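You operate a simulated robot arm through the tools that you are given. There is no shell and no other tool. Be economical: measure what you need, move in short steps, check, and stop when the job is done.

You are at the controls of a simulated robot arm. One attempt, no reset.

## Task
Tip the ground coffee from the steel cup into the filter basket and brew it.
Fine: cup back on the grinder's tray, basket shut, press brew once, wait for the green light.

Only the result counts: the job must be done as asked and must still hold three seconds after the hand-in. Knocking over, shifting, dropping, spilling or breaking anything else fails it.

## Robot
A 7-joint arm with a two-finger parallel gripper, fixed in place. Base frame: the origin is at the foot of the arm, x ahead of it, y to its left, z up; the work surface is at about z = 892. Lengths are in mm, angles in rad, forces in N, time in s.
With the tool pointing down near the work surface it reaches from about 340 to 780 mm from the base axis. Its first joint turns from -2.897 to 2.897 rad. Payload 3.91 kg.
Tool frame: the origin (TCP) lies between the finger pads and is the grasp point; the fingertips stand 30 mm ahead of it; z points along the fingers, y is the line along which they close. Largest opening 110 mm; finger width 20, thickness 10; the body of the gripper, 48 by 112 mm, starts 55 mm behind the TCP.
Orientation is that of the tool frame in the base frame, as a unit quaternion [w, x, y, z]. With the fingers straight down and closing along the base's y, the tool's x points along the base's -x, its y along +y and its z along -z.

## Interface
- The arm moves only by the tool send_rows. Its argument "steps" is one flat list of numbers, 7 for each row, row after row: the shift along the tool's x, y, z in mm, then the turn, a rotation vector about the tool's x, y, z in rad, then the opening, from 0 (shut) to 1 (fully open). In form: [tx, ty, tz, ax, ay, az, hand, tx, ty, tz, ax, ay, az, hand, ...]. A call has 1 to 8 rows; each row is the pose to reach, as a shift and turn from the pose commanded when the call began, along the tool's axes at that moment. Rows are played at 5 a second. More than 50 mm and 0.15 rad between two rows, or a gripper value outside its range, and nothing of the call is played. Where a pose cannot be reached the arm comes as near as it can. A force on the tool above 40 N (or 10 N above the force at the start of the call, whichever is more), or a blocked arm, ends the call early, and 0.2 s more pass. The fingers move at their own pace (about 153 mm/s each) and stop on an object; they squeeze with about 25 N. The grip force told is the motor's: it shows also when the fingers shut on nothing. Time passes only in rows, and 0.2 s behind the last, so rows that repeat a pose let the fingers close. The reply holds the time, the measured pose of the TCP, the force on the tool along the base axes, the opening and the grip force, in the units named above and with some noise.
- Cameras (640 x 400 px; columns grow to the right, rows downward): "scene" is fixed at [64.8, 495.7, 1735.8]; the picture's right is [-0.85, -0.53, 0.00], its down [-0.29, 0.47, -0.83] and it looks along [0.44, -0.71, -0.56] (base axes); focal length 328 px, centre (320, 200). "wrist" rides on the gripper at [-36, 0, -57] in the tool frame; the picture's right is [0.00, -1.00, 0.00], its down [0.97, 0.00, -0.24] and it looks along [0.24, 0.00, 0.97] (tool axes); focal length 218 px, centre (320, 200).
- grab_frame(camera): a new picture of that camera. No time passes.
- slide_trunk(by): slides the trunk up (or, below 0, down) by that many mm; the arm rides with it, the base frame stays. It gives what a move gives, with no picture.
- probe_pixels(camera, pixels): for up to 12 pixels [column, row] of the newest picture of that camera ("zoom" is the newest enlarged one), the place [x, y, z] in the base frame of the surface seen there, good to about 3 mm, but the place of the scene camera against the robot may be out by one fixed shift of up to 25 mm in any direction. No time passes.
- enlarge(camera, box): a new picture of the part [left, top, right, bottom] of that camera's present view, enlarged. No time passes.
- close_job(): hands the job in; it is judged then, once.

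Go step by step. Measure first, check grasps and placings, and put right what went wrong. The budget is 80 turns and 54 pictures, counting those below and the enlarged ones. Unless the task says otherwise, let go and move clear before handing in, and close with one line.

The tools are called after "Call:" as name(argument=value, ...) on one line, values as JSON. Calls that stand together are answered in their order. send_rows: Moves the arm, as the interface text tells. Its arguments: {"type":"object","properties":{"steps":{"type":"array","items":{"type":"number"}}},"required":["steps"]} The other tools are called the same way: slide_trunk (by) slides the trunk up or down; grab_frame (camera) takes a picture; probe_pixels (camera, pixels) gives the place of the surface under pixels of a picture; enlarge (camera, box) takes an enlarged picture of a part of a camera's view; close_job () hands the job in.

At the start:

```text
clock: 0.0
ee_pos: [360.8, -195.5, 1348.1]
tcp_rot: [0.0, 0.0, 1.0, 0.0]
ft_force: [0.3, 0.0, 1.1]
gripper_width: 110.1
finger_force: 0.0
trunk travel left (down, up): [-575.0, 35.0]
```

scene: 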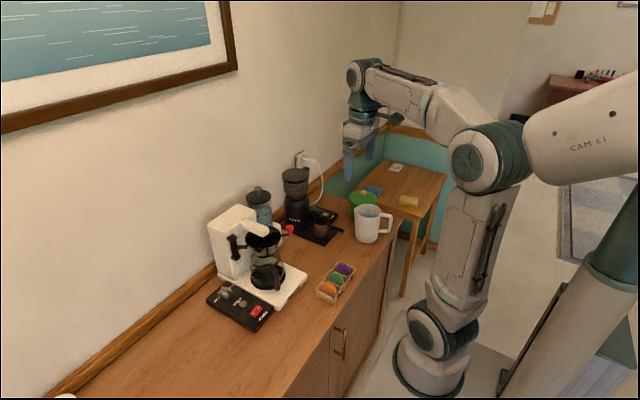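
wrist: 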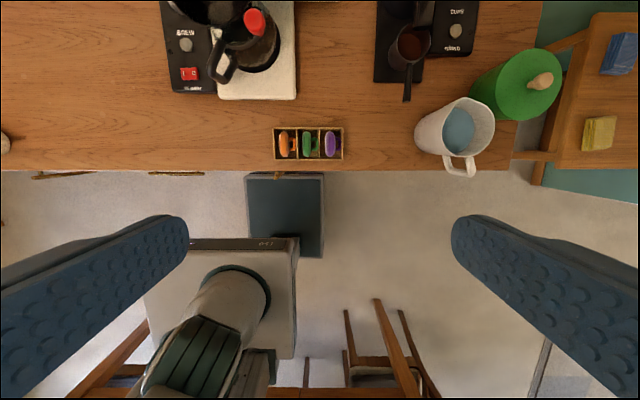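

The pictures show the coffee machine near scene (255,265), the grinder near (305,210) with the steel cup on its tray, plus a mug and a green jar. I'll enlarge these parts to see the details.

Call:
enlarge(camera="scene", box=[190, 150, 400, 340])

Call:
enlarge(camera="wrist", box=[140, 0, 560, 190])

```text
2.11 times, centred on (295, 245) of scene
```

zoom: 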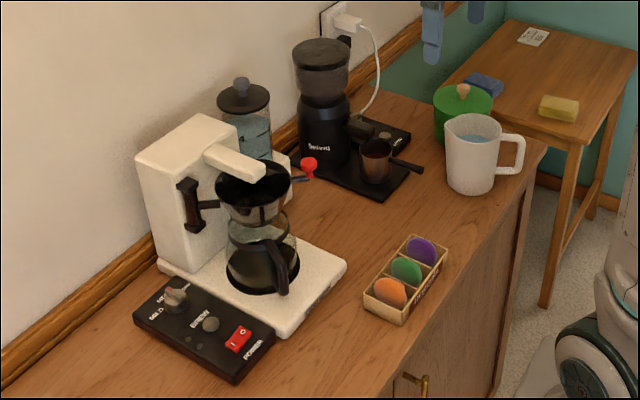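

```text
1.52 times, centred on (350, 95) of wrist
```

zoom: 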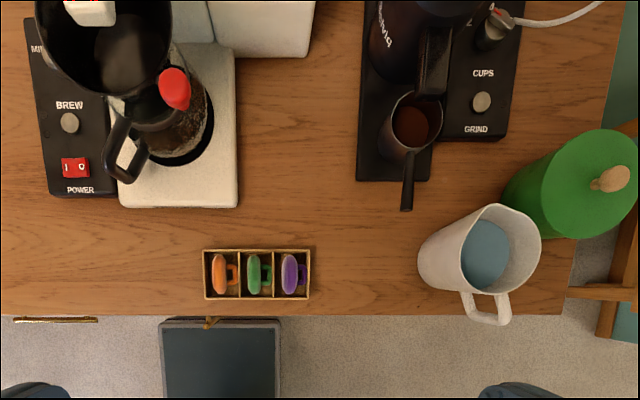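

The zoom shows the panel (BREW button, power switch), the basket with a red-knobbed handle and the cup with its handle toward the robot. I'll probe the main points of the zoom (wrist) next.

Call:
probe_pixels(camera="zoom", pixels=[[174, 85], [120, 50], [69, 123], [76, 168], [122, 170], [412, 128], [407, 200], [408, 165], [385, 172], [170, 40], [225, 200], [392, 110]])

Call:
probe_pixels(camera="scene", pixels=[[291, 228], [264, 230], [260, 207], [245, 220], [270, 212], [313, 224], [329, 229], [233, 245], [259, 311], [262, 241], [280, 237], [320, 230]])

```text
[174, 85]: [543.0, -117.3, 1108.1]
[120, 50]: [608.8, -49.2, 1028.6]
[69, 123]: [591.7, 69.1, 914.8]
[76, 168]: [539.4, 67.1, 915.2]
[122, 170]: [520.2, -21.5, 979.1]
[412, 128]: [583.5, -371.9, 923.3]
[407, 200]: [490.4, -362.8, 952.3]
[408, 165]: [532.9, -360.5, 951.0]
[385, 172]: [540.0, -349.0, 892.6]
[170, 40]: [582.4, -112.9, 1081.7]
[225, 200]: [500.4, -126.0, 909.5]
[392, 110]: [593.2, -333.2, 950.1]
```

```text
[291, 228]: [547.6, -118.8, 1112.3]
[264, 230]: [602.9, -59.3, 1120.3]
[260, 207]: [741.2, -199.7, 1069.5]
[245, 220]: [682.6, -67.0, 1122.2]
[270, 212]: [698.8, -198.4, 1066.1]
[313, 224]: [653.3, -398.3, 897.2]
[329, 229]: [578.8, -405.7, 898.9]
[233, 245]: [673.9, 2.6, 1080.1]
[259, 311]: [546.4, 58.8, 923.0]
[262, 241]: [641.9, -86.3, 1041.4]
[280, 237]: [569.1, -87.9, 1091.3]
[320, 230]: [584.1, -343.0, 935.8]
```

The cup sits near (585,-365) with its rim at z≈950, and the red knob is at (543,-117,1108). I'll move the wrist camera above the grinder for a closer look.

Call:
send_rows(steps=[-30, -30, 20, 0, 0, 0, 1, -60, -60, 40, 0, 0, 0, 1, -90, -90, 60, 0, 0, 0, 1, -120, -120, 80, 0, 0, 0, 1, -150, -150, 100, 0, 0, 0, 1, -180, -172, 120, 0, 0, 0, 1])

Call:
grab_frame(camera="wrist")

```text
clock: 1.4
ee_pos: [544.1, -369.1, 1228.4]
tcp_rot: [-0.001, 0.001, 1.0, 0.0]
ft_force: [1.3, -0.8, 0.5]
gripper_width: 110.0
finger_force: 0.2
trunk travel left (down, up): [-575.0, 35.0]
```

```text
49 pictures are left
```

wrist: 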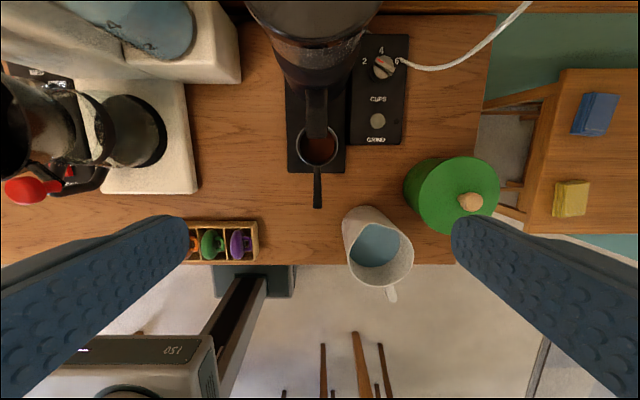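

Call:
enlarge(camera="wrist", box=[270, 80, 370, 220])

```text
2.86 times, centred on (320, 150) of wrist
```

zoom: 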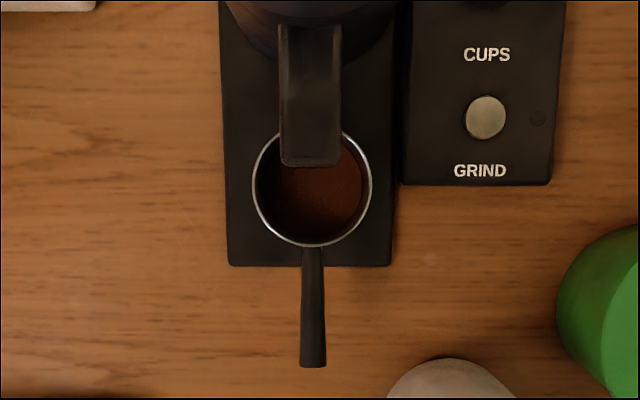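

Call:
probe_pixels(camera="zoom", pixels=[[311, 243], [256, 185], [370, 185], [313, 260], [313, 310], [313, 355], [304, 330], [322, 330], [310, 200], [310, 158], [285, 100], [310, 35]])

```text
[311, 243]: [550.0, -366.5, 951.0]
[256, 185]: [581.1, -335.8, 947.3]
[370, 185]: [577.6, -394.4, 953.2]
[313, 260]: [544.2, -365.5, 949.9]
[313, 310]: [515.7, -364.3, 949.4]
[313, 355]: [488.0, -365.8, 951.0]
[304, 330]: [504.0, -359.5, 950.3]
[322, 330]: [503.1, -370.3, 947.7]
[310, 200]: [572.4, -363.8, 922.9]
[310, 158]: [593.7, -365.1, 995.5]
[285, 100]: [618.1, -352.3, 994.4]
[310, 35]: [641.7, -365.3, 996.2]
```

The cup is centred near (580,-365) with radius 30 and rim z≈951; the handle runs x 483–548 at y≈-365. I need to know how close the mug is, and how the machine looks, so I'll probe the mug in a fresh enlarged view and move over toward the machine.

Call:
probe_pixels(camera="wrist", pixels=[[345, 210], [345, 225], [352, 255], [370, 207], [412, 245], [380, 285], [390, 297], [375, 240], [247, 258], [300, 264], [240, 235], [410, 185]])

Call:
send_rows(steps=[0, 45, -15, 0, 0, 0, 1, 0, 90, -30, 0, 0, 0, 1, 0, 135, -45, 0, 0, 0, 1, 0, 180, -60, 0, 0, 0, 1, 0, 225, -75, 0, 0, 0, 1, -10, 270, -90, 0, 0, 0, 1, -20, 290, -110, 0, 0, 0, 1])

Call:
grab_frame(camera="wrist")

```text
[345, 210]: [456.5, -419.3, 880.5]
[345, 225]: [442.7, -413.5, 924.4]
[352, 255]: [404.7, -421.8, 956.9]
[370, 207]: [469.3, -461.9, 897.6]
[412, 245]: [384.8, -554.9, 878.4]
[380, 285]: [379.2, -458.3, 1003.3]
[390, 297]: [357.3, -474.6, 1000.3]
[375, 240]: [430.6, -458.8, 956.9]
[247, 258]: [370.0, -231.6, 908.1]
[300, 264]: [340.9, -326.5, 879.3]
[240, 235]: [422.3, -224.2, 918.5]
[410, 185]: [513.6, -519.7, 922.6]
```

```text
clock: 3.0
ee_pos: [561.4, -76.8, 1338.4]
tcp_rot: [0.0, 0.0, 1.0, 0.001]
ft_force: [0.1, 1.0, -0.2]
gripper_width: 110.1
finger_force: 0.0
trunk travel left (down, up): [-575.0, 35.0]
```

```text
47 pictures are left
```

wrist: 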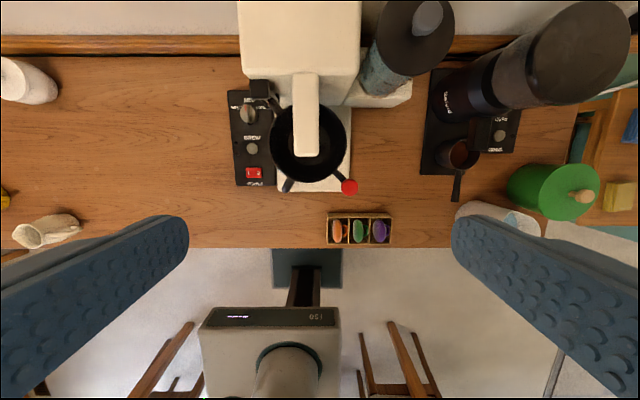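

The mug sits at about (430,-455), radius ~38, so the cup handle should be taken with a steep tool. The basket is under the white arm at (308,140) with a red knob at (350,187); I'll zoom in there.

Call:
enlarge(camera="wrist", box=[225, 60, 385, 200])

Call:
enlarge(camera="scene", box=[200, 195, 310, 335])

```text
2.86 times, centred on (305, 130) of wrist
```

zoom: 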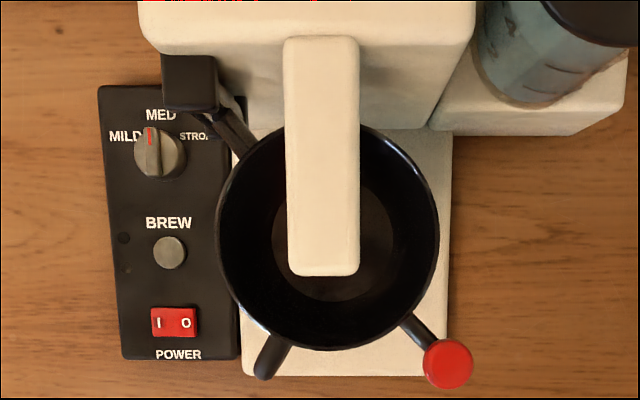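

```text
2.86 times, centred on (255, 265) of scene
```

zoom: 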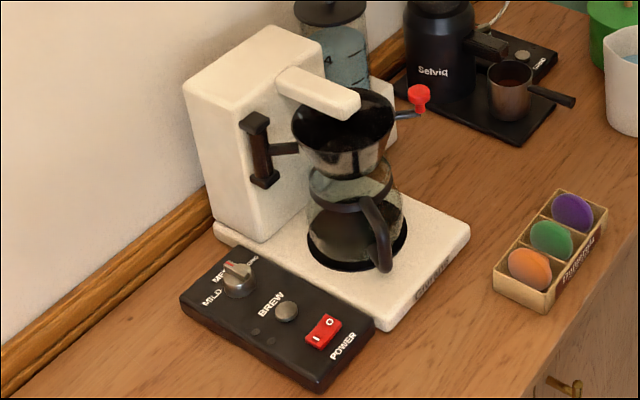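

The basket looks shut under the spout arm, hinged by a black post on the +y side of the tower. I'll probe the geometry in both zooms.

Call:
probe_pixels(camera="scene", pixels=[[291, 228], [289, 233], [244, 238], [245, 250], [300, 232]])

Call:
probe_pixels(camera="zoom", pixels=[[420, 97], [408, 105], [335, 98], [293, 125], [390, 120], [345, 174], [255, 125], [260, 180], [285, 148], [395, 118], [298, 77], [330, 325]])

Call:
enlarge(camera="wrist", box=[225, 60, 385, 200])

Call:
probe_pixels(camera="zoom", pixels=[[447, 362], [415, 325], [330, 349], [219, 240], [437, 240], [325, 270], [325, 60], [190, 80], [270, 360], [345, 290], [169, 250], [174, 322]])

```text
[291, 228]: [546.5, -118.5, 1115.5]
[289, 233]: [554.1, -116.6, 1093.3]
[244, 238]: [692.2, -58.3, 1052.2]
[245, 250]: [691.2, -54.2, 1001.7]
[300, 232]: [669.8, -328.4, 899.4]
```

```text
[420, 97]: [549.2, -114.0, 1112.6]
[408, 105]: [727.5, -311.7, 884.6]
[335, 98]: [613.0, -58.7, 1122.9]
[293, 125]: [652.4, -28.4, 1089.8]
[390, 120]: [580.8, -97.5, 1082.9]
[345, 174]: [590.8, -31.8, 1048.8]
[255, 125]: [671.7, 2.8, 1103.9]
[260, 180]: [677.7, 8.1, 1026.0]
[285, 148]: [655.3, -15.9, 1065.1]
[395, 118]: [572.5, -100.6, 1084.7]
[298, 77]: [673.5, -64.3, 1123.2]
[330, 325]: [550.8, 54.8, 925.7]
```

```text
2.86 times, centred on (305, 130) of wrist
```

zoom: 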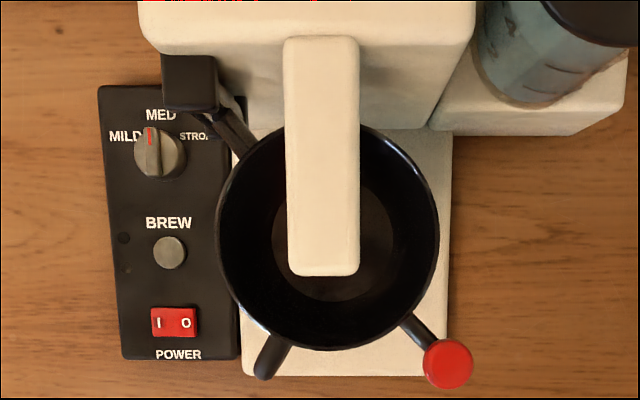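

```text
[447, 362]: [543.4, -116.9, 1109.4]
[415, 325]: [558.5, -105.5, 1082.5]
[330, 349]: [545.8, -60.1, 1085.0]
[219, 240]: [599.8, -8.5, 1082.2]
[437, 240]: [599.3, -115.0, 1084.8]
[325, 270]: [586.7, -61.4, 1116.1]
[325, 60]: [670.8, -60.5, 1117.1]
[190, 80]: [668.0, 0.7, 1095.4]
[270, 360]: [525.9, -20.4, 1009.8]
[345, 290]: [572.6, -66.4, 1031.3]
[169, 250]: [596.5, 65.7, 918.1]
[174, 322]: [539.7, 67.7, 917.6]
```

The basket is centred at (600,-61), radius 54, rim z 1084. The knob is at (543,-117,1109) and the hinge near (668,5), so the lever is radial and swings toward -x/+y. I'll align the fingers across the lever above the knob.

Call:
send_rows(steps=[3, -6, 20, 0, 0, -0.11, 0.6, 6, -12, 42, 0, 0, -0.22, 0.6, 9, -18, 65, 0, 0, -0.33, 0.6, 12, -24, 86, 0, 0, -0.44, 0.6, 15, -30, 108, 0, 0, -0.55, 0.6, 18, -36, 130, 0, 0, -0.66, 0.6, 18, -40, 150, 0, 0, -0.77, 0.6, 18, -40, 165, 0, 0, -0.77, 0.6])

Call:
grab_frame(camera="wrist")

```text
clock: 4.8
ee_pos: [544.2, -118.0, 1174.0]
tcp_rot: [0.0, -0.376, 0.927, 0.0]
ft_force: [-0.2, -0.4, -0.3]
gripper_width: 66.1
finger_force: 0.1
trunk travel left (down, up): [-575.0, 35.0]
```

```text
43 pictures are left
```

wrist: 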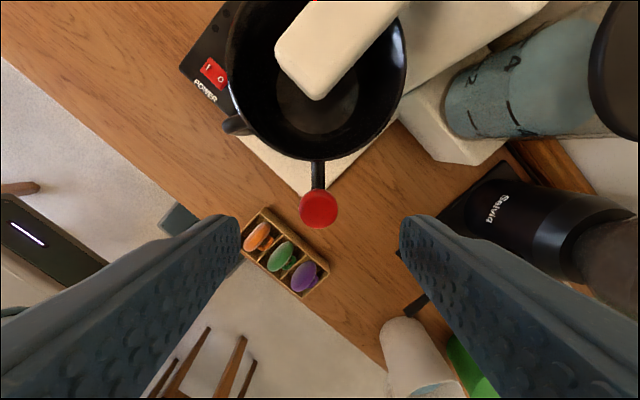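

The knob (319,207) is centred between the fingers and lines up with the TCP. I'll go down 70 mm and close.

Call:
send_rows(steps=[0, 0, 25, 0, 0, 0, 0.6, 0, 0, 50, 0, 0, 0, 0.6, 0, 0, 70, 0, 0, 0, 0.6, 0, 0, 70, 0, 0, 0, 0.3, 0, 0, 70, 0, 0, 0, 0, 0, 0, 70, 0, 0, 0, 0])

Call:
grab_frame(camera="wrist")

```text
clock: 6.2
ee_pos: [542.6, -117.2, 1102.3]
tcp_rot: [-0.001, -0.376, 0.927, 0.0]
ft_force: [-6.2, 2.1, -3.6]
gripper_width: 23.0
finger_force: 44.8
trunk travel left (down, up): [-575.0, 35.0]
```

```text
42 pictures are left
```

wrist: 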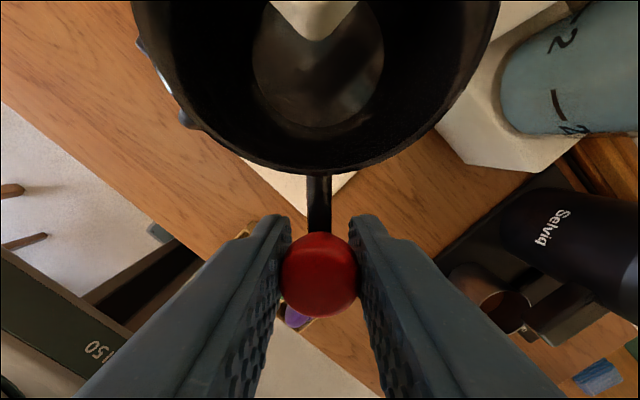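

The knob is gripped (23 mm wide) and the tool x axis is radial from the hinge (r≈177). I'll swing 0.3 rad about the hinge and check the force.

Call:
send_rows(steps=[-0.2, 8.8, 0, 0, 0, 0.05, 0, -0.9, 17.7, 0, 0, 0, 0.1, 0, -2, 26.5, 0, 0, 0, 0.15, 0, -3.5, 35.2, 0, 0, 0, 0.2, 0, -5.5, 43.8, 0, 0, 0, 0.25, 0, -7.9, 52.3, 0, 0, 0, 0.3, 0])

Call:
grab_frame(camera="wrist")

```text
clock: 7.6
ee_pos: [514.6, -74.9, 1102.0]
tcp_rot: [-0.001, -0.233, 0.973, 0.001]
ft_force: [0.4, -0.6, -13.6]
gripper_width: 23.2
finger_force: 45.7
trunk travel left (down, up): [-575.0, 35.0]
```

```text
41 pictures are left
```

wrist: 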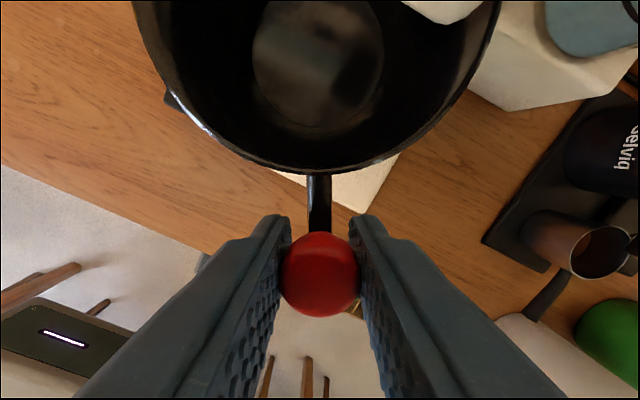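

The basket follows smoothly. I'll continue the arc for 0.96 rad more.

Call:
send_rows(steps=[-1.3, 21.2, 0, 0, 0, 0.12, 0, -5.1, 42.1, 0, 0, 0, 0.24, 0, -11.3, 62.4, 0, 0, 0, 0.36, 0, -20.0, 81.7, 0, 0, 0, 0.48, 0, -30.9, 99.9, 0, 0, 0, 0.6, 0, -43.9, 116.7, 0, 0, 0, 0.72, 0, -58.9, 131.8, 0, 0, 0, 0.84, 0, -75.5, 145, 0, 0, 0, 0.96, 0])

Call:
grab_frame(camera="scene")

```text
clock: 9.4
ee_pos: [519.4, 86.0, 1104.3]
tcp_rot: [0.001, 0.244, 0.97, 0.0]
ft_force: [21.7, -11.5, -5.5]
gripper_width: 23.4
finger_force: 45.0
trunk travel left (down, up): [-575.0, 35.0]
```

```text
40 pictures are left
```

scene: 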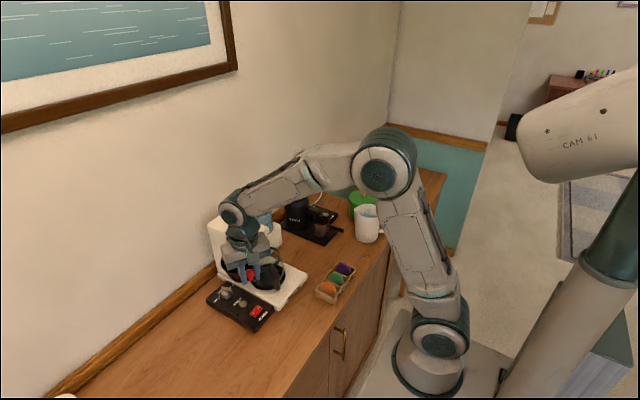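

The swing is done, with some resistance at the end (22 N), perhaps the stop. I'll let go, rise and look.

Call:
send_rows(steps=[0, -3, 0, 0, 0, -0.02, 0, 0, -3, 0, 0, 0, -0.02, 0.3, 0, -3, 0, 0, 0, -0.02, 0.6, 0, -3, -30, 0, 0, -0.02, 0.6, 0, -3, -70, 0, 0, -0.02, 0.6, 0, -3, -110, 0, 0, -0.02, 0.6, 0, -3, -150, 0, 0, -0.02, 0.6])

Call:
grab_frame(camera="wrist")

```text
clock: 11.0
ee_pos: [512.5, 85.9, 1253.6]
tcp_rot: [0.0, 0.232, 0.973, 0.0]
ft_force: [-0.8, -0.5, -1.0]
gripper_width: 66.1
finger_force: 0.1
trunk travel left (down, up): [-575.0, 35.0]
```

```text
39 pictures are left
```

wrist: 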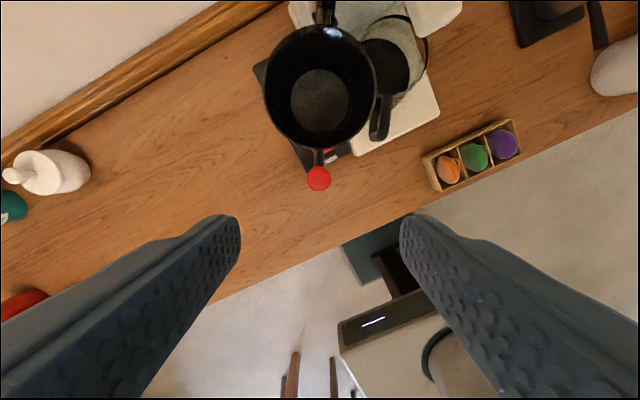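

The basket is swung out and clear of the white arm (basket at (320,85), knob at (318,179)). I'll measure its rim and knob.

Call:
probe_pixels(camera="wrist", pixels=[[318, 179], [264, 90], [376, 90], [321, 148], [325, 26], [320, 100], [318, 155], [326, 12], [380, 120]])

Call:
enlarge(camera="scene", box=[190, 180, 350, 340])

```text
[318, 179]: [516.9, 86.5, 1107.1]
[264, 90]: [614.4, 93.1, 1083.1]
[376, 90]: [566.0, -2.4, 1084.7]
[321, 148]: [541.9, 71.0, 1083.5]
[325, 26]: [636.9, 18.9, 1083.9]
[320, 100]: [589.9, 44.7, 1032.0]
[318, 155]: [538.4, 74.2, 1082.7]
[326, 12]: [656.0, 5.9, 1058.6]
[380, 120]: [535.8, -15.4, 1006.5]
```

```text
2.50 times, centred on (270, 260) of scene
```

zoom: 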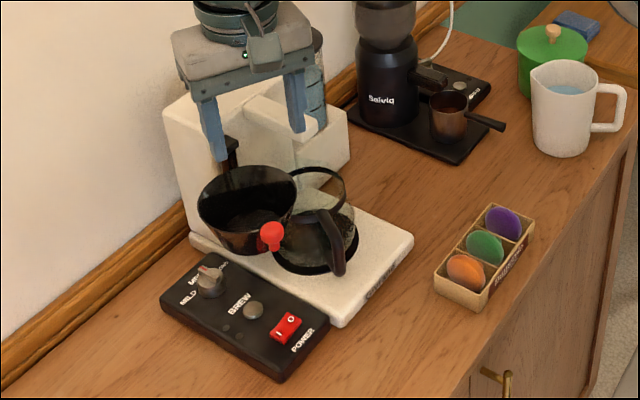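

The open basket is centred at about (590,45), rim z 1084, with its floor at z≈1032. Before taking the cup I'll rehearse the pour pose in the air: handle at (520,45), tool pitched 55° down toward +x, then rolled toward -y.

Call:
send_rows(steps=[-6, -8, 0, 0, 0, -0.117, 0.4, -12, -16, 0, 0, 0, -0.234, 0.4, -18, -25, 0, 0, 0, -0.351, 0.4, -25, -33, 0, 0, 0, -0.468, 0.4])

Call:
send_rows(steps=[0, 0, 0, 0, -0.12, 0, 0.4, 0, 0, 0, 0, -0.24, 0, 0.4, 0, 0, 0, 0, -0.36, 0, 0.4, 0, 0, 0, 0, -0.48, 0, 0.4, 0, 0, 0, 0, -0.61, 0, 0.4])

```text
clock: 12.0
ee_pos: [520.8, 44.5, 1252.6]
tcp_rot: [0.0, 0.0, 1.0, 0.0]
ft_force: [0.1, 0.0, -0.5]
gripper_width: 43.7
finger_force: 0.0
trunk travel left (down, up): [-575.0, 35.0]
```

```text
clock: 13.2
ee_pos: [520.9, 44.5, 1253.3]
tcp_rot: [0.301, 0.001, 0.954, 0.0]
ft_force: [0.5, -0.5, -0.6]
gripper_width: 44.4
finger_force: 0.0
trunk travel left (down, up): [-575.0, 35.0]
```

The pitch is reached exactly. Now I'll rehearse the roll about base x.

Call:
send_rows(steps=[0, 0, 0, -0.115, 0, 0.08, 0.4, 0, 0, 0, -0.23, 0, 0.16, 0.4, 0, 0, 0, -0.345, 0, 0.24, 0.4, 0, 0, 0, -0.46, 0, 0.32, 0.4, 0, 0, 0, -0.575, 0, 0.4, 0.4, 0, 0, 0, -0.69, 0, 0.48, 0.4, 0, 0, 0, -0.805, 0, 0.56, 0.4, 0, 0, 0, -0.92, 0, 0.64, 0.4])

Call:
send_rows(steps=[0, 0, 0, -0.115, 0, 0.08, 0.4, 0, 0, 0, -0.23, 0, 0.16, 0.4, 0, 0, 0, -0.345, 0, 0.24, 0.4, 0, 0, 0, -0.46, 0, 0.32, 0.4, 0, 0, 0, -0.575, 0, 0.4, 0.4, 0, 0, 0, -0.69, 0, 0.48, 0.4, 0, 0, 0, -0.805, 0, 0.56, 0.4, 0, 0, 0, -0.92, 0, 0.64, 0.4])

Call:
grab_frame(camera="scene")

```text
clock: 15.0
ee_pos: [522.5, 44.9, 1253.3]
tcp_rot: [0.255, 0.159, 0.808, 0.507]
ft_force: [-0.2, -0.2, -0.2]
gripper_width: 44.0
finger_force: 0.0
trunk travel left (down, up): [-575.0, 35.0]
```

```text
clock: 16.8
ee_pos: [520.8, 44.8, 1253.7]
tcp_rot: [0.132, 0.269, 0.413, 0.86]
ft_force: [0.2, -0.2, 0.6]
gripper_width: 43.9
finger_force: 0.1
trunk travel left (down, up): [-575.0, 35.0]
```

```text
37 pictures are left
```

scene: 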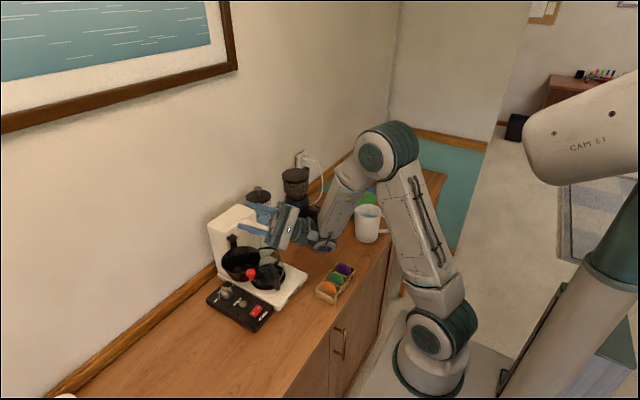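

The roll reaches 129° fine. I'll check how low the wrist parts hang in this pose.

Call:
probe_pixels(camera="scene", pixels=[[320, 250], [330, 247], [305, 240], [290, 243], [280, 245], [245, 232], [335, 225]])

Call:
enlarge(camera="scene", box=[200, 180, 400, 305])

```text
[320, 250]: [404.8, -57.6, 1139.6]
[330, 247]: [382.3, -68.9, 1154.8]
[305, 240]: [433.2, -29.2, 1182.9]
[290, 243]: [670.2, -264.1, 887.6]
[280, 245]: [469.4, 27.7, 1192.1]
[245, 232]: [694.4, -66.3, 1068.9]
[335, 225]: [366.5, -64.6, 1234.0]
```

```text
3.20 times, centred on (300, 242) of scene
```

zoom: 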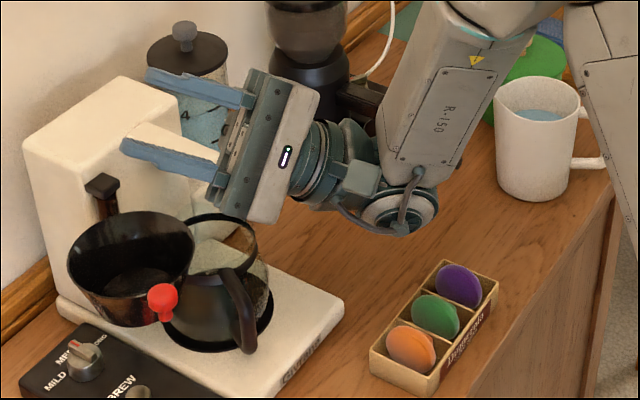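

There's plenty of clearance, even 100 mm lower. I'll unroll and travel to above the cup handle.

Call:
send_rows(steps=[0, 0, 0, 0.115, 0, -0.08, 0.4, 0, 0, 0, 0.23, 0, -0.16, 0.4, 0, 0, 0, 0.345, 0, -0.24, 0.4, 0, 0, 0, 0.46, 0, -0.32, 0.4, 0, 0, 0, 0.575, 0, -0.4, 0.4, 0, 0, 0, 0.69, 0, -0.48, 0.4, 0, 0, 0, 0.805, 0, -0.56, 0.4, 0, 0, 0, 0.92, 0, -0.64, 0.4])

Call:
send_rows(steps=[0, 0, 0, 0.115, 0, -0.08, 0.4, 0, 0, 0, 0.23, 0, -0.16, 0.4, 0, 0, 0, 0.345, 0, -0.24, 0.4, 0, 0, 0, 0.46, 0, -0.32, 0.4, 0, 0, 0, 0.575, 0, -0.4, 0.4, 0, 0, 0, 0.69, 0, -0.48, 0.4, 0, 0, 0, 0.805, 0, -0.56, 0.4, 0, 0, 0, 0.92, 0, -0.64, 0.4])

Call:
send_rows(steps=[0, -50, 0, 0, 0, 0, 0.4, 0, -100, 0, 0, 0, 0, 0.4, 0, -150, 0, 0, 0, 0, 0.4, 0, -200, 0, 0, 0, 0, 0.4, 0, -250, 0, 0, 0, 0, 0.4, 0, -300, 0, 0, 0, 0, 0.4, 0, -350, 0, 0, 0, 0, 0.4, 0, -395, 0, 0, 0, 0, 0.4])

```text
clock: 18.6
ee_pos: [521.6, 45.5, 1253.2]
tcp_rot: [0.255, 0.159, 0.809, 0.506]
ft_force: [0.2, -0.4, -0.1]
gripper_width: 44.3
finger_force: 0.1
trunk travel left (down, up): [-575.0, 35.0]
```

```text
clock: 20.4
ee_pos: [520.1, 44.2, 1252.4]
tcp_rot: [0.301, 0.001, 0.954, -0.002]
ft_force: [-0.2, 0.6, 0.0]
gripper_width: 44.0
finger_force: 0.0
trunk travel left (down, up): [-575.0, 35.0]
```

```text
clock: 22.2
ee_pos: [520.5, -352.2, 1253.3]
tcp_rot: [0.3, 0.002, 0.954, 0.0]
ft_force: [0.5, -0.3, 0.3]
gripper_width: 44.0
finger_force: 0.2
trunk travel left (down, up): [-575.0, 35.0]
```

I'm above the cup; now I'll descend vertically to about z 1015 and look.

Call:
send_rows(steps=[23, -2, 33, 0, 0, 0, 0.4, 46, -4, 66, 0, 0, 0, 0.4, 69, -6, 100, 0, 0, 0, 0.4, 92, -8, 133, 0, 0, 0, 0.4, 115, -10, 166, 0, 0, 0, 0.4, 136, -14, 196, 0, 0, 0, 0.4])

Call:
grab_frame(camera="wrist")

Call:
enlarge(camera="scene", box=[260, 150, 420, 270])

```text
clock: 23.6
ee_pos: [521.3, -364.7, 1015.0]
tcp_rot: [0.3, 0.003, 0.954, -0.001]
ft_force: [-0.3, -0.5, -0.1]
gripper_width: 44.1
finger_force: 0.0
trunk travel left (down, up): [-575.0, 35.0]
```

```text
35 pictures are left
```

wrist: 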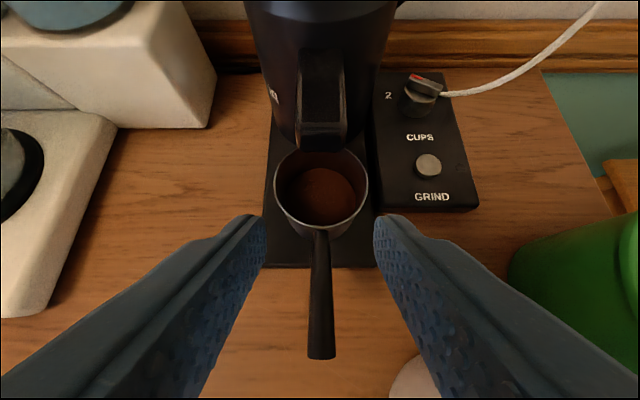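

```text
3.33 times, centred on (340, 210) of scene
```

zoom: 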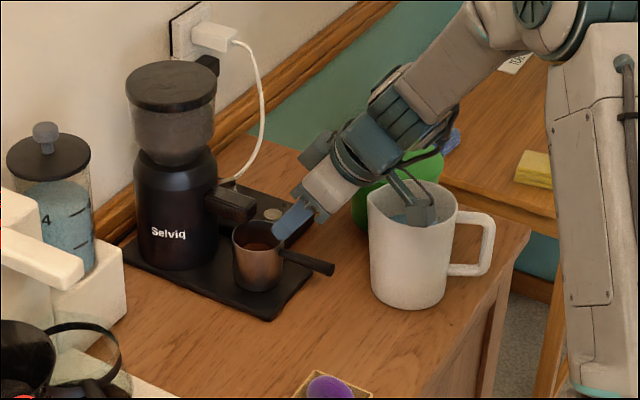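

The handle lies at (320,295), centred between the fingers. I'll check where the wrist's hanging bracket (zoom (420,210)) is against the mug before lowering.

Call:
probe_pixels(camera="zoom", pixels=[[422, 218], [405, 195], [385, 165], [435, 200], [350, 165], [420, 280], [372, 200], [445, 215], [330, 205], [400, 150]])

Call:
probe_pixels(camera="wrist", pixels=[[320, 350], [320, 300], [319, 250], [311, 310], [330, 310], [321, 234], [277, 200], [366, 190], [321, 190], [420, 375]])

```text
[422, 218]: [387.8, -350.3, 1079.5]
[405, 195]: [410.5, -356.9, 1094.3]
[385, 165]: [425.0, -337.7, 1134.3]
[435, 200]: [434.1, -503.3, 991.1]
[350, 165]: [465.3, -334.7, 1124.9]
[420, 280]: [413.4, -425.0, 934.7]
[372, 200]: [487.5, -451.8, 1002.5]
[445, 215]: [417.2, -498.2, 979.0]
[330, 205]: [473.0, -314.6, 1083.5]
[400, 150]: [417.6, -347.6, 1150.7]
```

```text
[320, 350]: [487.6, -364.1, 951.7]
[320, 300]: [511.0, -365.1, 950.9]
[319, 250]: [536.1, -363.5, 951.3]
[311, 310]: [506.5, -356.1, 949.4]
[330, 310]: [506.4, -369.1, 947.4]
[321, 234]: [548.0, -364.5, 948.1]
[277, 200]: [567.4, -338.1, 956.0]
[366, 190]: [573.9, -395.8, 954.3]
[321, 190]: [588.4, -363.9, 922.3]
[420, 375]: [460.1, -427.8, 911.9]
```

The bracket will clear. To keep more distance from the mug I'll steepen the pitch by 0.12 rad while lowering to z≈948, then close on the handle.

Call:
send_rows(steps=[0, 0, 0, 0, 0.12, 0, 0.4, 13, 0, 18, 0, 0.12, 0, 0.4, 26, 0, 37, 0, 0.12, 0, 0.4, 38.5, 0, 54.9, 0, 0.12, 0, 0.4])

Call:
grab_frame(camera="wrist")

```text
clock: 24.6
ee_pos: [520.7, -362.6, 947.4]
tcp_rot: [0.244, 0.001, 0.97, 0.0]
ft_force: [-0.3, -0.2, 0.4]
gripper_width: 44.4
finger_force: 0.2
trunk travel left (down, up): [-575.0, 35.0]
```

```text
33 pictures are left
```

wrist: 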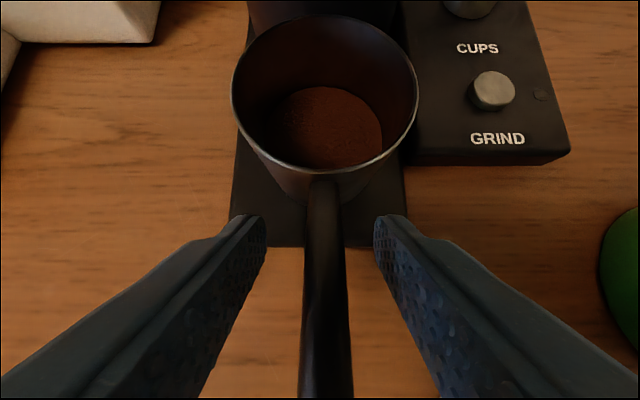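

The handle is between the fingers, about 1.5 mm to the -y side. I'll centre on it and close.

Call:
send_rows(steps=[0, -1.5, 0, 0, 0, 0, 0.4, 0, -1.5, 0, 0, 0, 0, 0.2, 0, -1.5, 0, 0, 0, 0, 0.1, 0, -1.5, 0, 0, 0, 0, 0, 0, -1.5, 0, 0, 0, 0, 0])

Call:
grab_frame(camera="wrist")

```text
clock: 25.8
ee_pos: [520.7, -364.0, 949.0]
tcp_rot: [0.242, 0.001, 0.97, 0.0]
ft_force: [-0.3, 0.1, 0.2]
gripper_width: 14.2
finger_force: 25.3
trunk travel left (down, up): [-575.0, 35.0]
```

```text
32 pictures are left
```

wrist: 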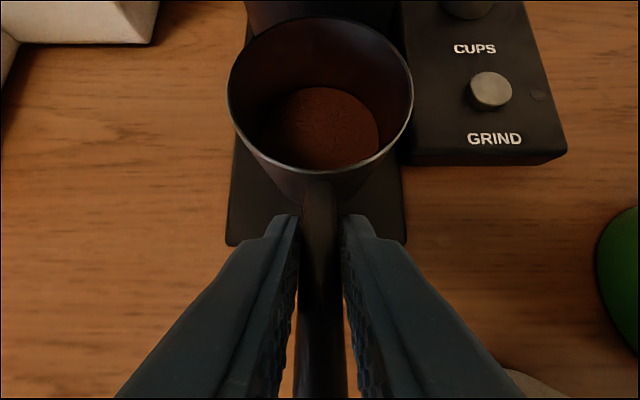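

The handle is gripped (14 mm). I'll lift 8 mm, staying below the chute, and check the cup follows level.

Call:
send_rows(steps=[-1, 0, -1.8, 0, 0, 0, 0, -1.9, 0, -3.5, 0, 0, 0, 0, -2.8, 0, -5.3, 0, 0, 0, 0, -3.75, 0, -7.1, 0, 0, 0, 0, -3.75, 0, -7.1, 0, 0, 0, 0])

Call:
grab_frame(camera="wrist")

Call:
enlarge(camera="scene", box=[280, 170, 380, 250])

```text
clock: 27.0
ee_pos: [521.1, -365.4, 954.2]
tcp_rot: [0.242, 0.0, 0.97, 0.0]
ft_force: [0.4, 0.2, -0.3]
gripper_width: 14.5
finger_force: 25.0
trunk travel left (down, up): [-575.0, 35.0]
```

```text
31 pictures are left
```

wrist: 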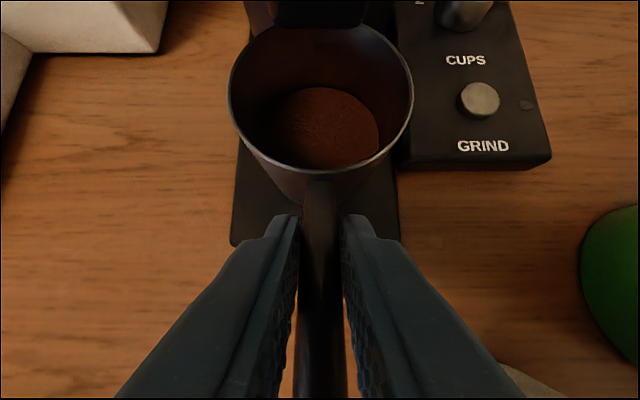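

```text
5.00 times, centred on (330, 210) of scene
```

zoom: 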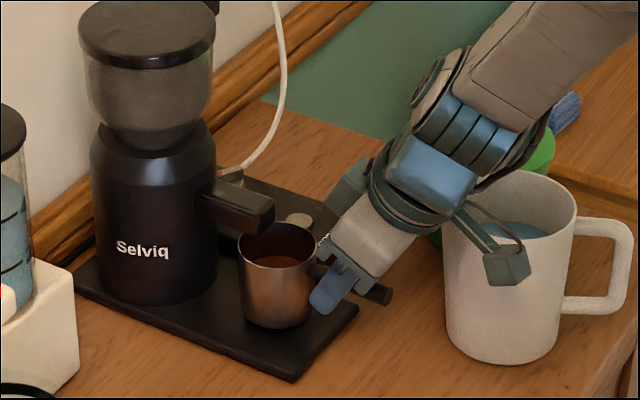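

The cup is lifted with no slip and its rim is still under the chute. I'll slide it sideways (+y) out from under the chute, then up.

Call:
send_rows(steps=[0, 15, 0, 0, 0, 0, 0, 0, 30, 0, 0, 0, 0, 0, 0, 50, 0, 0, 0, 0, 0, 0, 75, 0, 0, 0, 0, 0, -5, 95, -10, 0, 0, 0, 0, -14, 100, -26, 0, 0, 0, 0, -28, 110, -53, 0, 0, 0, 0, -42, 120, -79, 0, 0, 0, 0])

Call:
grab_frame(camera="wrist")

```text
clock: 28.8
ee_pos: [520.5, -243.6, 1046.7]
tcp_rot: [0.242, 0.001, 0.97, -0.001]
ft_force: [-0.5, 0.1, -0.9]
gripper_width: 14.2
finger_force: 25.0
trunk travel left (down, up): [-575.0, 35.0]
```

```text
29 pictures are left
```

wrist: 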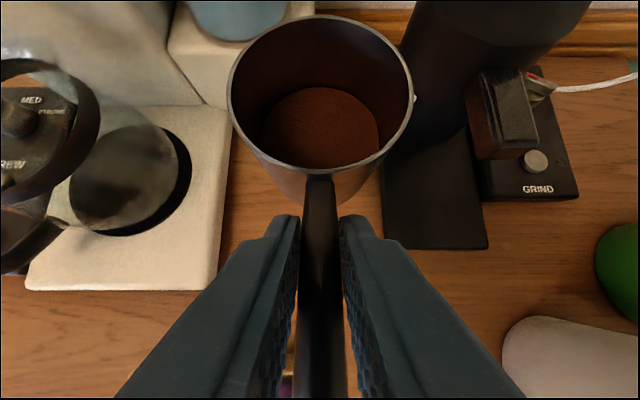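

The cup is clear and steady. I'll raise to z≈1210, then carry it over to the basket side.

Call:
send_rows(steps=[-19, 0, -36, 0, 0, 0, 0, -38, 0, -72, 0, 0, 0, 0, -58, 0, -109, 0, 0, 0, 0, -77, 0, -146, 0, 0, 0, 0, -77, 40, -146, 0, 0, 0, 0, -77, 85, -146, 0, 0, 0, 0, -77, 130, -146, 0, 0, 0, 0, -77, 175, -146, 0, 0, 0, 0])

Call:
send_rows(steps=[0, 35, 0, 0, 0, 0, 0, 0, 70, 0, 0, 0, 0, 0, -4, 95, 2, 0, 0, 0, 0, -8, 113, 4, 0, 0, 0, 0, -8, 113, 4, 0, 0, 0, 0])

Call:
grab_frame(camera="wrist")

Call:
enlarge(camera="scene", box=[190, 170, 350, 330])

```text
clock: 30.6
ee_pos: [520.0, -68.5, 1208.9]
tcp_rot: [0.242, 0.0, 0.97, 0.0]
ft_force: [0.0, 0.2, -0.9]
gripper_width: 14.4
finger_force: 24.9
trunk travel left (down, up): [-575.0, 35.0]
```

```text
clock: 31.8
ee_pos: [528.3, 43.8, 1210.9]
tcp_rot: [0.243, 0.001, 0.97, -0.001]
ft_force: [-0.3, -0.6, -1.5]
gripper_width: 14.2
finger_force: 24.8
trunk travel left (down, up): [-575.0, 35.0]
```

```text
28 pictures are left
```

wrist: 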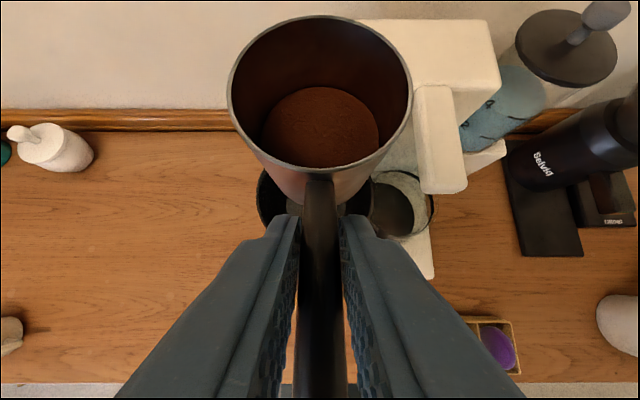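

```text
2.50 times, centred on (270, 250) of scene
```

zoom: 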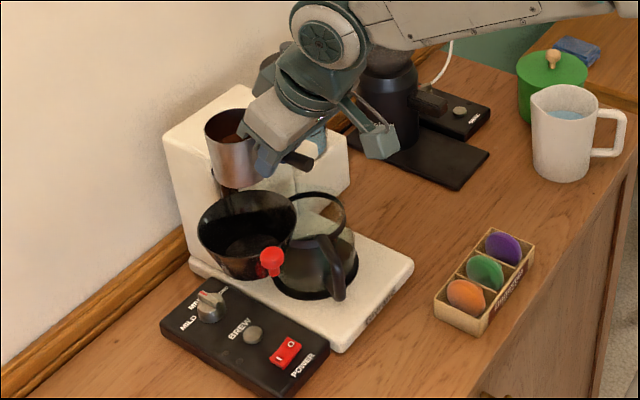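

The cup (589,44) sits over the basket centre. I'll lower to z≈1152 and begin rolling toward -y.

Call:
send_rows(steps=[13, 0, 25, 0, 0, 0, 0, 27, 0, 51, 0, 0, 0, 0, 27, 0, 51, -0.088, 0, 0.047, 0, 27, 0, 51, -0.177, 0, 0.094, 0, 27, 0, 51, -0.265, 0, 0.141, 0, 27, 0, 51, -0.353, 0, 0.188, 0, 27, 0, 51, -0.442, 0, 0.235, 0, 27, 0, 51, -0.53, 0, 0.281, 0])

Call:
enlarge(camera="scene", box=[190, 170, 350, 330])

```text
clock: 33.6
ee_pos: [529.8, 41.4, 1153.2]
tcp_rot: [0.232, 0.072, 0.927, 0.287]
ft_force: [0.6, 0.2, -1.1]
gripper_width: 14.1
finger_force: 24.2
trunk travel left (down, up): [-575.0, 35.0]
```

```text
2.50 times, centred on (270, 250) of scene
```

zoom: 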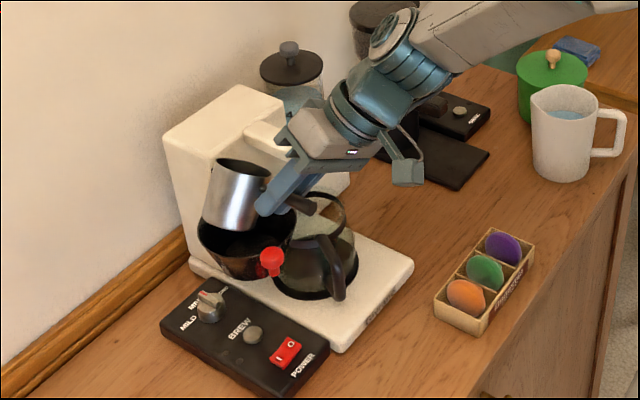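

The tilt is at 34° with the lip over the basket. I'll continue slowly by 0.8 rad.

Call:
send_rows(steps=[0, 0, 0, -0.088, 0, 0.047, 0, 0, 0, 0, -0.177, 0, 0.094, 0, 0, 0, 0, -0.265, 0, 0.141, 0, 0, 0, 0, -0.353, 0, 0.188, 0, 0, 0, 0, -0.442, 0, 0.235, 0, 0, 0, 0, -0.53, 0, 0.281, 0, 0, 0, 0, -0.618, 0, 0.328, 0, 0, 0, 0, -0.706, 0, 0.375, 0])

Call:
enlarge(camera="scene", box=[190, 170, 350, 330])

```text
clock: 35.4
ee_pos: [529.8, 43.7, 1152.7]
tcp_rot: [0.185, 0.156, 0.741, 0.626]
ft_force: [-0.2, -0.4, -1.4]
gripper_width: 14.3
finger_force: 24.9
trunk travel left (down, up): [-575.0, 35.0]
```

```text
2.50 times, centred on (270, 250) of scene
```

zoom: 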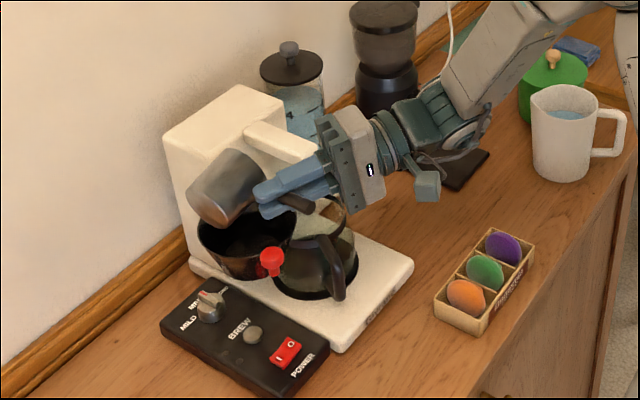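

At 80° all is clear. I'll continue to about 132° and hold.

Call:
send_rows(steps=[0, 0, 0, -0.1, 0, 0.053, 0, 0, 0, 0, -0.2, 0, 0.106, 0, 0, 0, 0, -0.3, 0, 0.159, 0, 0, 0, 0, -0.4, 0, 0.212, 0, 0, 0, 0, -0.5, 0, 0.265, 0, 0, 0, 0, -0.6, 0, 0.318, 0, 0, 0, 0, -0.7, 0, 0.372, 0, 0, 0, 0, -0.8, 0, 0.425, 0])

Call:
enlarge(camera="scene", box=[190, 170, 350, 330])

Call:
grab_frame(camera="wrist")

```text
clock: 37.2
ee_pos: [530.0, 42.6, 1152.7]
tcp_rot: [0.1, 0.221, 0.393, 0.887]
ft_force: [-0.5, -0.3, -0.5]
gripper_width: 14.2
finger_force: 25.9
trunk travel left (down, up): [-575.0, 35.0]
```

```text
2.50 times, centred on (270, 250) of scene
```

zoom: 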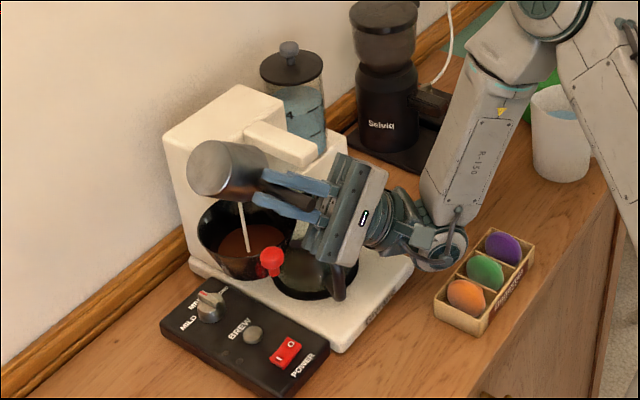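

```text
23 pictures are left
```

wrist: 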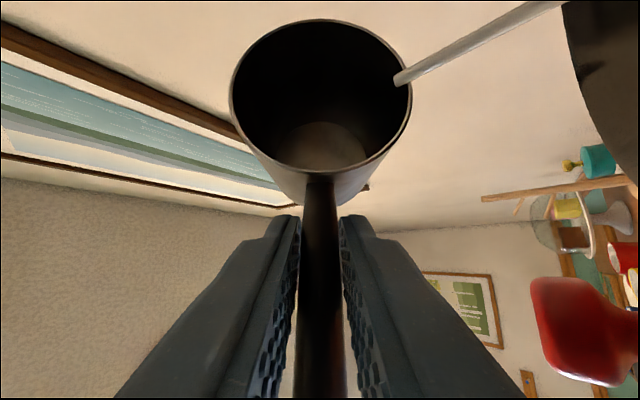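

The coffee is streaming into the basket (stream at wrist (480,45)) and the cup looks empty. I'll hold 1.6 s and look again.

Call:
send_rows(steps=[0, 0, 0, 0, 0, 0, 0, 0, 0, 0, 0, 0, 0, 0, 0, 0, 0, 0, 0, 0, 0, 0, 0, 0, 0, 0, 0, 0, 0, 0, 0, -0.08, 0, 0.042, 0, 0, 0, 0, -0.08, 0, 0.042, 0, 0, 0, 0, -0.08, 0, 0.042, 0, 0, 0, 0, -0.08, 0, 0.042, 0])

Call:
grab_frame(camera="wrist")

```text
clock: 39.0
ee_pos: [530.6, 42.8, 1152.7]
tcp_rot: [0.088, 0.224, 0.354, 0.904]
ft_force: [-0.4, -1.1, -1.3]
gripper_width: 14.2
finger_force: 24.8
trunk travel left (down, up): [-575.0, 35.0]
```

```text
22 pictures are left
```

wrist: 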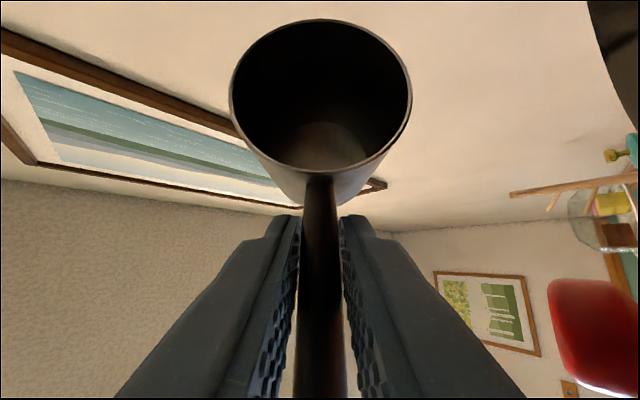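

The cup is empty and the stream has ended. I'll unroll fully.

Call:
send_rows(steps=[0, 0, 0, 0.128, 0, -0.068, 0, 0, 0, 0, 0.256, 0, -0.136, 0, 0, 0, 0, 0.384, 0, -0.204, 0, 0, 0, 0, 0.512, 0, -0.272, 0, 0, 0, 0, 0.64, 0, -0.34, 0, 0, 0, 0, 0.768, 0, -0.408, 0, 0, 0, 0, 0.896, 0, -0.476, 0, 0, 0, 0, 1.024, 0, -0.544, 0])

Call:
send_rows(steps=[0, 0, 0, 0.128, 0, -0.068, 0, 0, 0, 0, 0.256, 0, -0.136, 0, 0, 0, 0, 0.384, 0, -0.204, 0, 0, 0, 0, 0.512, 0, -0.272, 0, 0, 0, 0, 0.64, 0, -0.34, 0, 0, 0, 0, 0.768, 0, -0.408, 0, 0, 0, 0, 0.896, 0, -0.476, 0, 0, 0, 0, 1.024, 0, -0.544, 0])

Call:
send_rows(steps=[0, 0, 0, 0.0673, 0, -0.0357, 0, 0, 0, 0, 0.0673, 0, -0.0357, 0])

```text
clock: 40.8
ee_pos: [529.3, 43.5, 1153.1]
tcp_rot: [0.199, 0.14, 0.792, 0.561]
ft_force: [0.0, 0.1, -0.6]
gripper_width: 14.4
finger_force: 24.3
trunk travel left (down, up): [-575.0, 35.0]
```

```text
clock: 42.6
ee_pos: [530.0, 44.8, 1153.6]
tcp_rot: [0.243, 0.011, 0.969, 0.037]
ft_force: [0.7, -0.9, -1.6]
gripper_width: 14.4
finger_force: 25.0
trunk travel left (down, up): [-575.0, 35.0]
```

```text
clock: 43.2
ee_pos: [531.6, 43.8, 1152.7]
tcp_rot: [0.243, 0.001, 0.97, -0.001]
ft_force: [-0.9, 0.8, -0.8]
gripper_width: 14.2
finger_force: 25.2
trunk travel left (down, up): [-575.0, 35.0]
```

Level again. I'll raise the cup and carry it back along the same path.

Call:
send_rows(steps=[-13, 0, -25, 0, 0, 0, 0, -27, 0, -51, 0, 0, 0, 0, -24, -40, -53, 0, 0, 0, 0, -19, -85, -55, 0, 0, 0, 0, -19, -130, -55, 0, 0, 0, 0, -19, -175, -55, 0, 0, 0, 0, -19, -220, -55, 0, 0, 0, 0, -19, -265, -55, 0, 0, 0, 0])

Call:
send_rows(steps=[0, -23, 0, 0, 0, 0, 0, 19, -23, 36, 0, 0, 0, 0, 38, -23, 72, 0, 0, 0, 0, 58, -23, 109, 0, 0, 0, 0, 77, -23, 146, 0, 0, 0, 0, 91, -23, 172, 0, 0, 0, 0])

Call:
enlarge(camera="scene", box=[200, 170, 380, 320])

```text
clock: 45.0
ee_pos: [521.7, -223.8, 1209.1]
tcp_rot: [0.242, 0.001, 0.97, 0.001]
ft_force: [0.7, -0.9, 0.4]
gripper_width: 14.2
finger_force: 25.2
trunk travel left (down, up): [-575.0, 35.0]
```

```text
clock: 46.4
ee_pos: [520.7, -244.4, 1015.5]
tcp_rot: [0.243, 0.001, 0.97, 0.0]
ft_force: [-0.4, 0.1, -1.1]
gripper_width: 14.1
finger_force: 25.6
trunk travel left (down, up): [-575.0, 35.0]
```

```text
2.67 times, centred on (290, 245) of scene
```

zoom: 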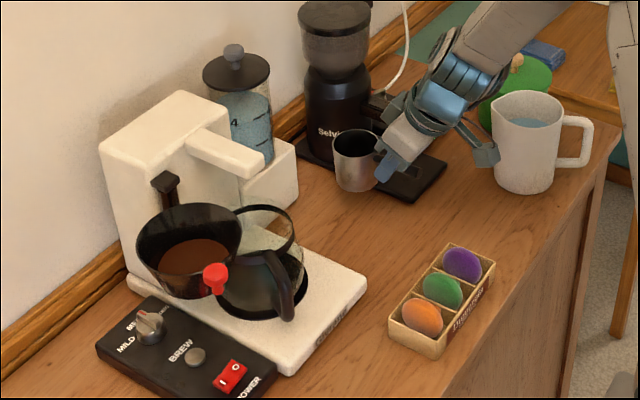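

The ground coffee lies in the basket and nothing is spilled. I'll lower to the slide-in height and move sideways under the chute.

Call:
send_rows(steps=[14, 0, 26.5, 0, 0, 0, 0, 28.1, 0, 53, 0, 0, 0, 0, 28.1, -30, 53, 0, 0, 0, 0, 28.1, -55, 53, 0, 0, 0, 0, 28.1, -80, 53, 0, 0, 0, 0, 28.1, -100, 53, 0, 0, 0, 0, 28.1, -112, 53, 0, 0, 0, 0, 28.1, -120, 53, 0, 0, 0, 0])

Call:
grab_frame(camera="wrist")

```text
clock: 48.2
ee_pos: [520.5, -364.9, 956.4]
tcp_rot: [0.243, 0.001, 0.97, 0.0]
ft_force: [0.3, 1.1, -0.9]
gripper_width: 14.3
finger_force: 24.8
trunk travel left (down, up): [-575.0, 35.0]
```

```text
20 pictures are left
```

wrist: 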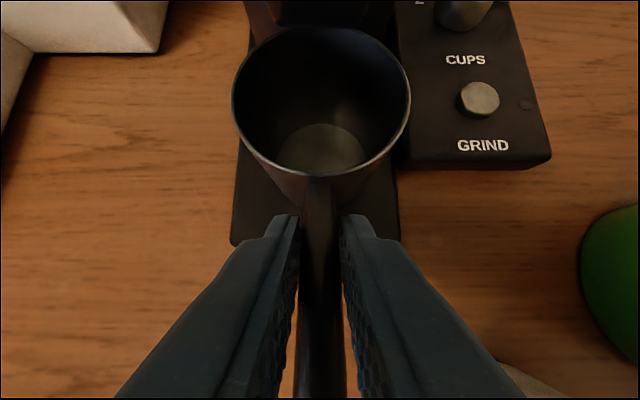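

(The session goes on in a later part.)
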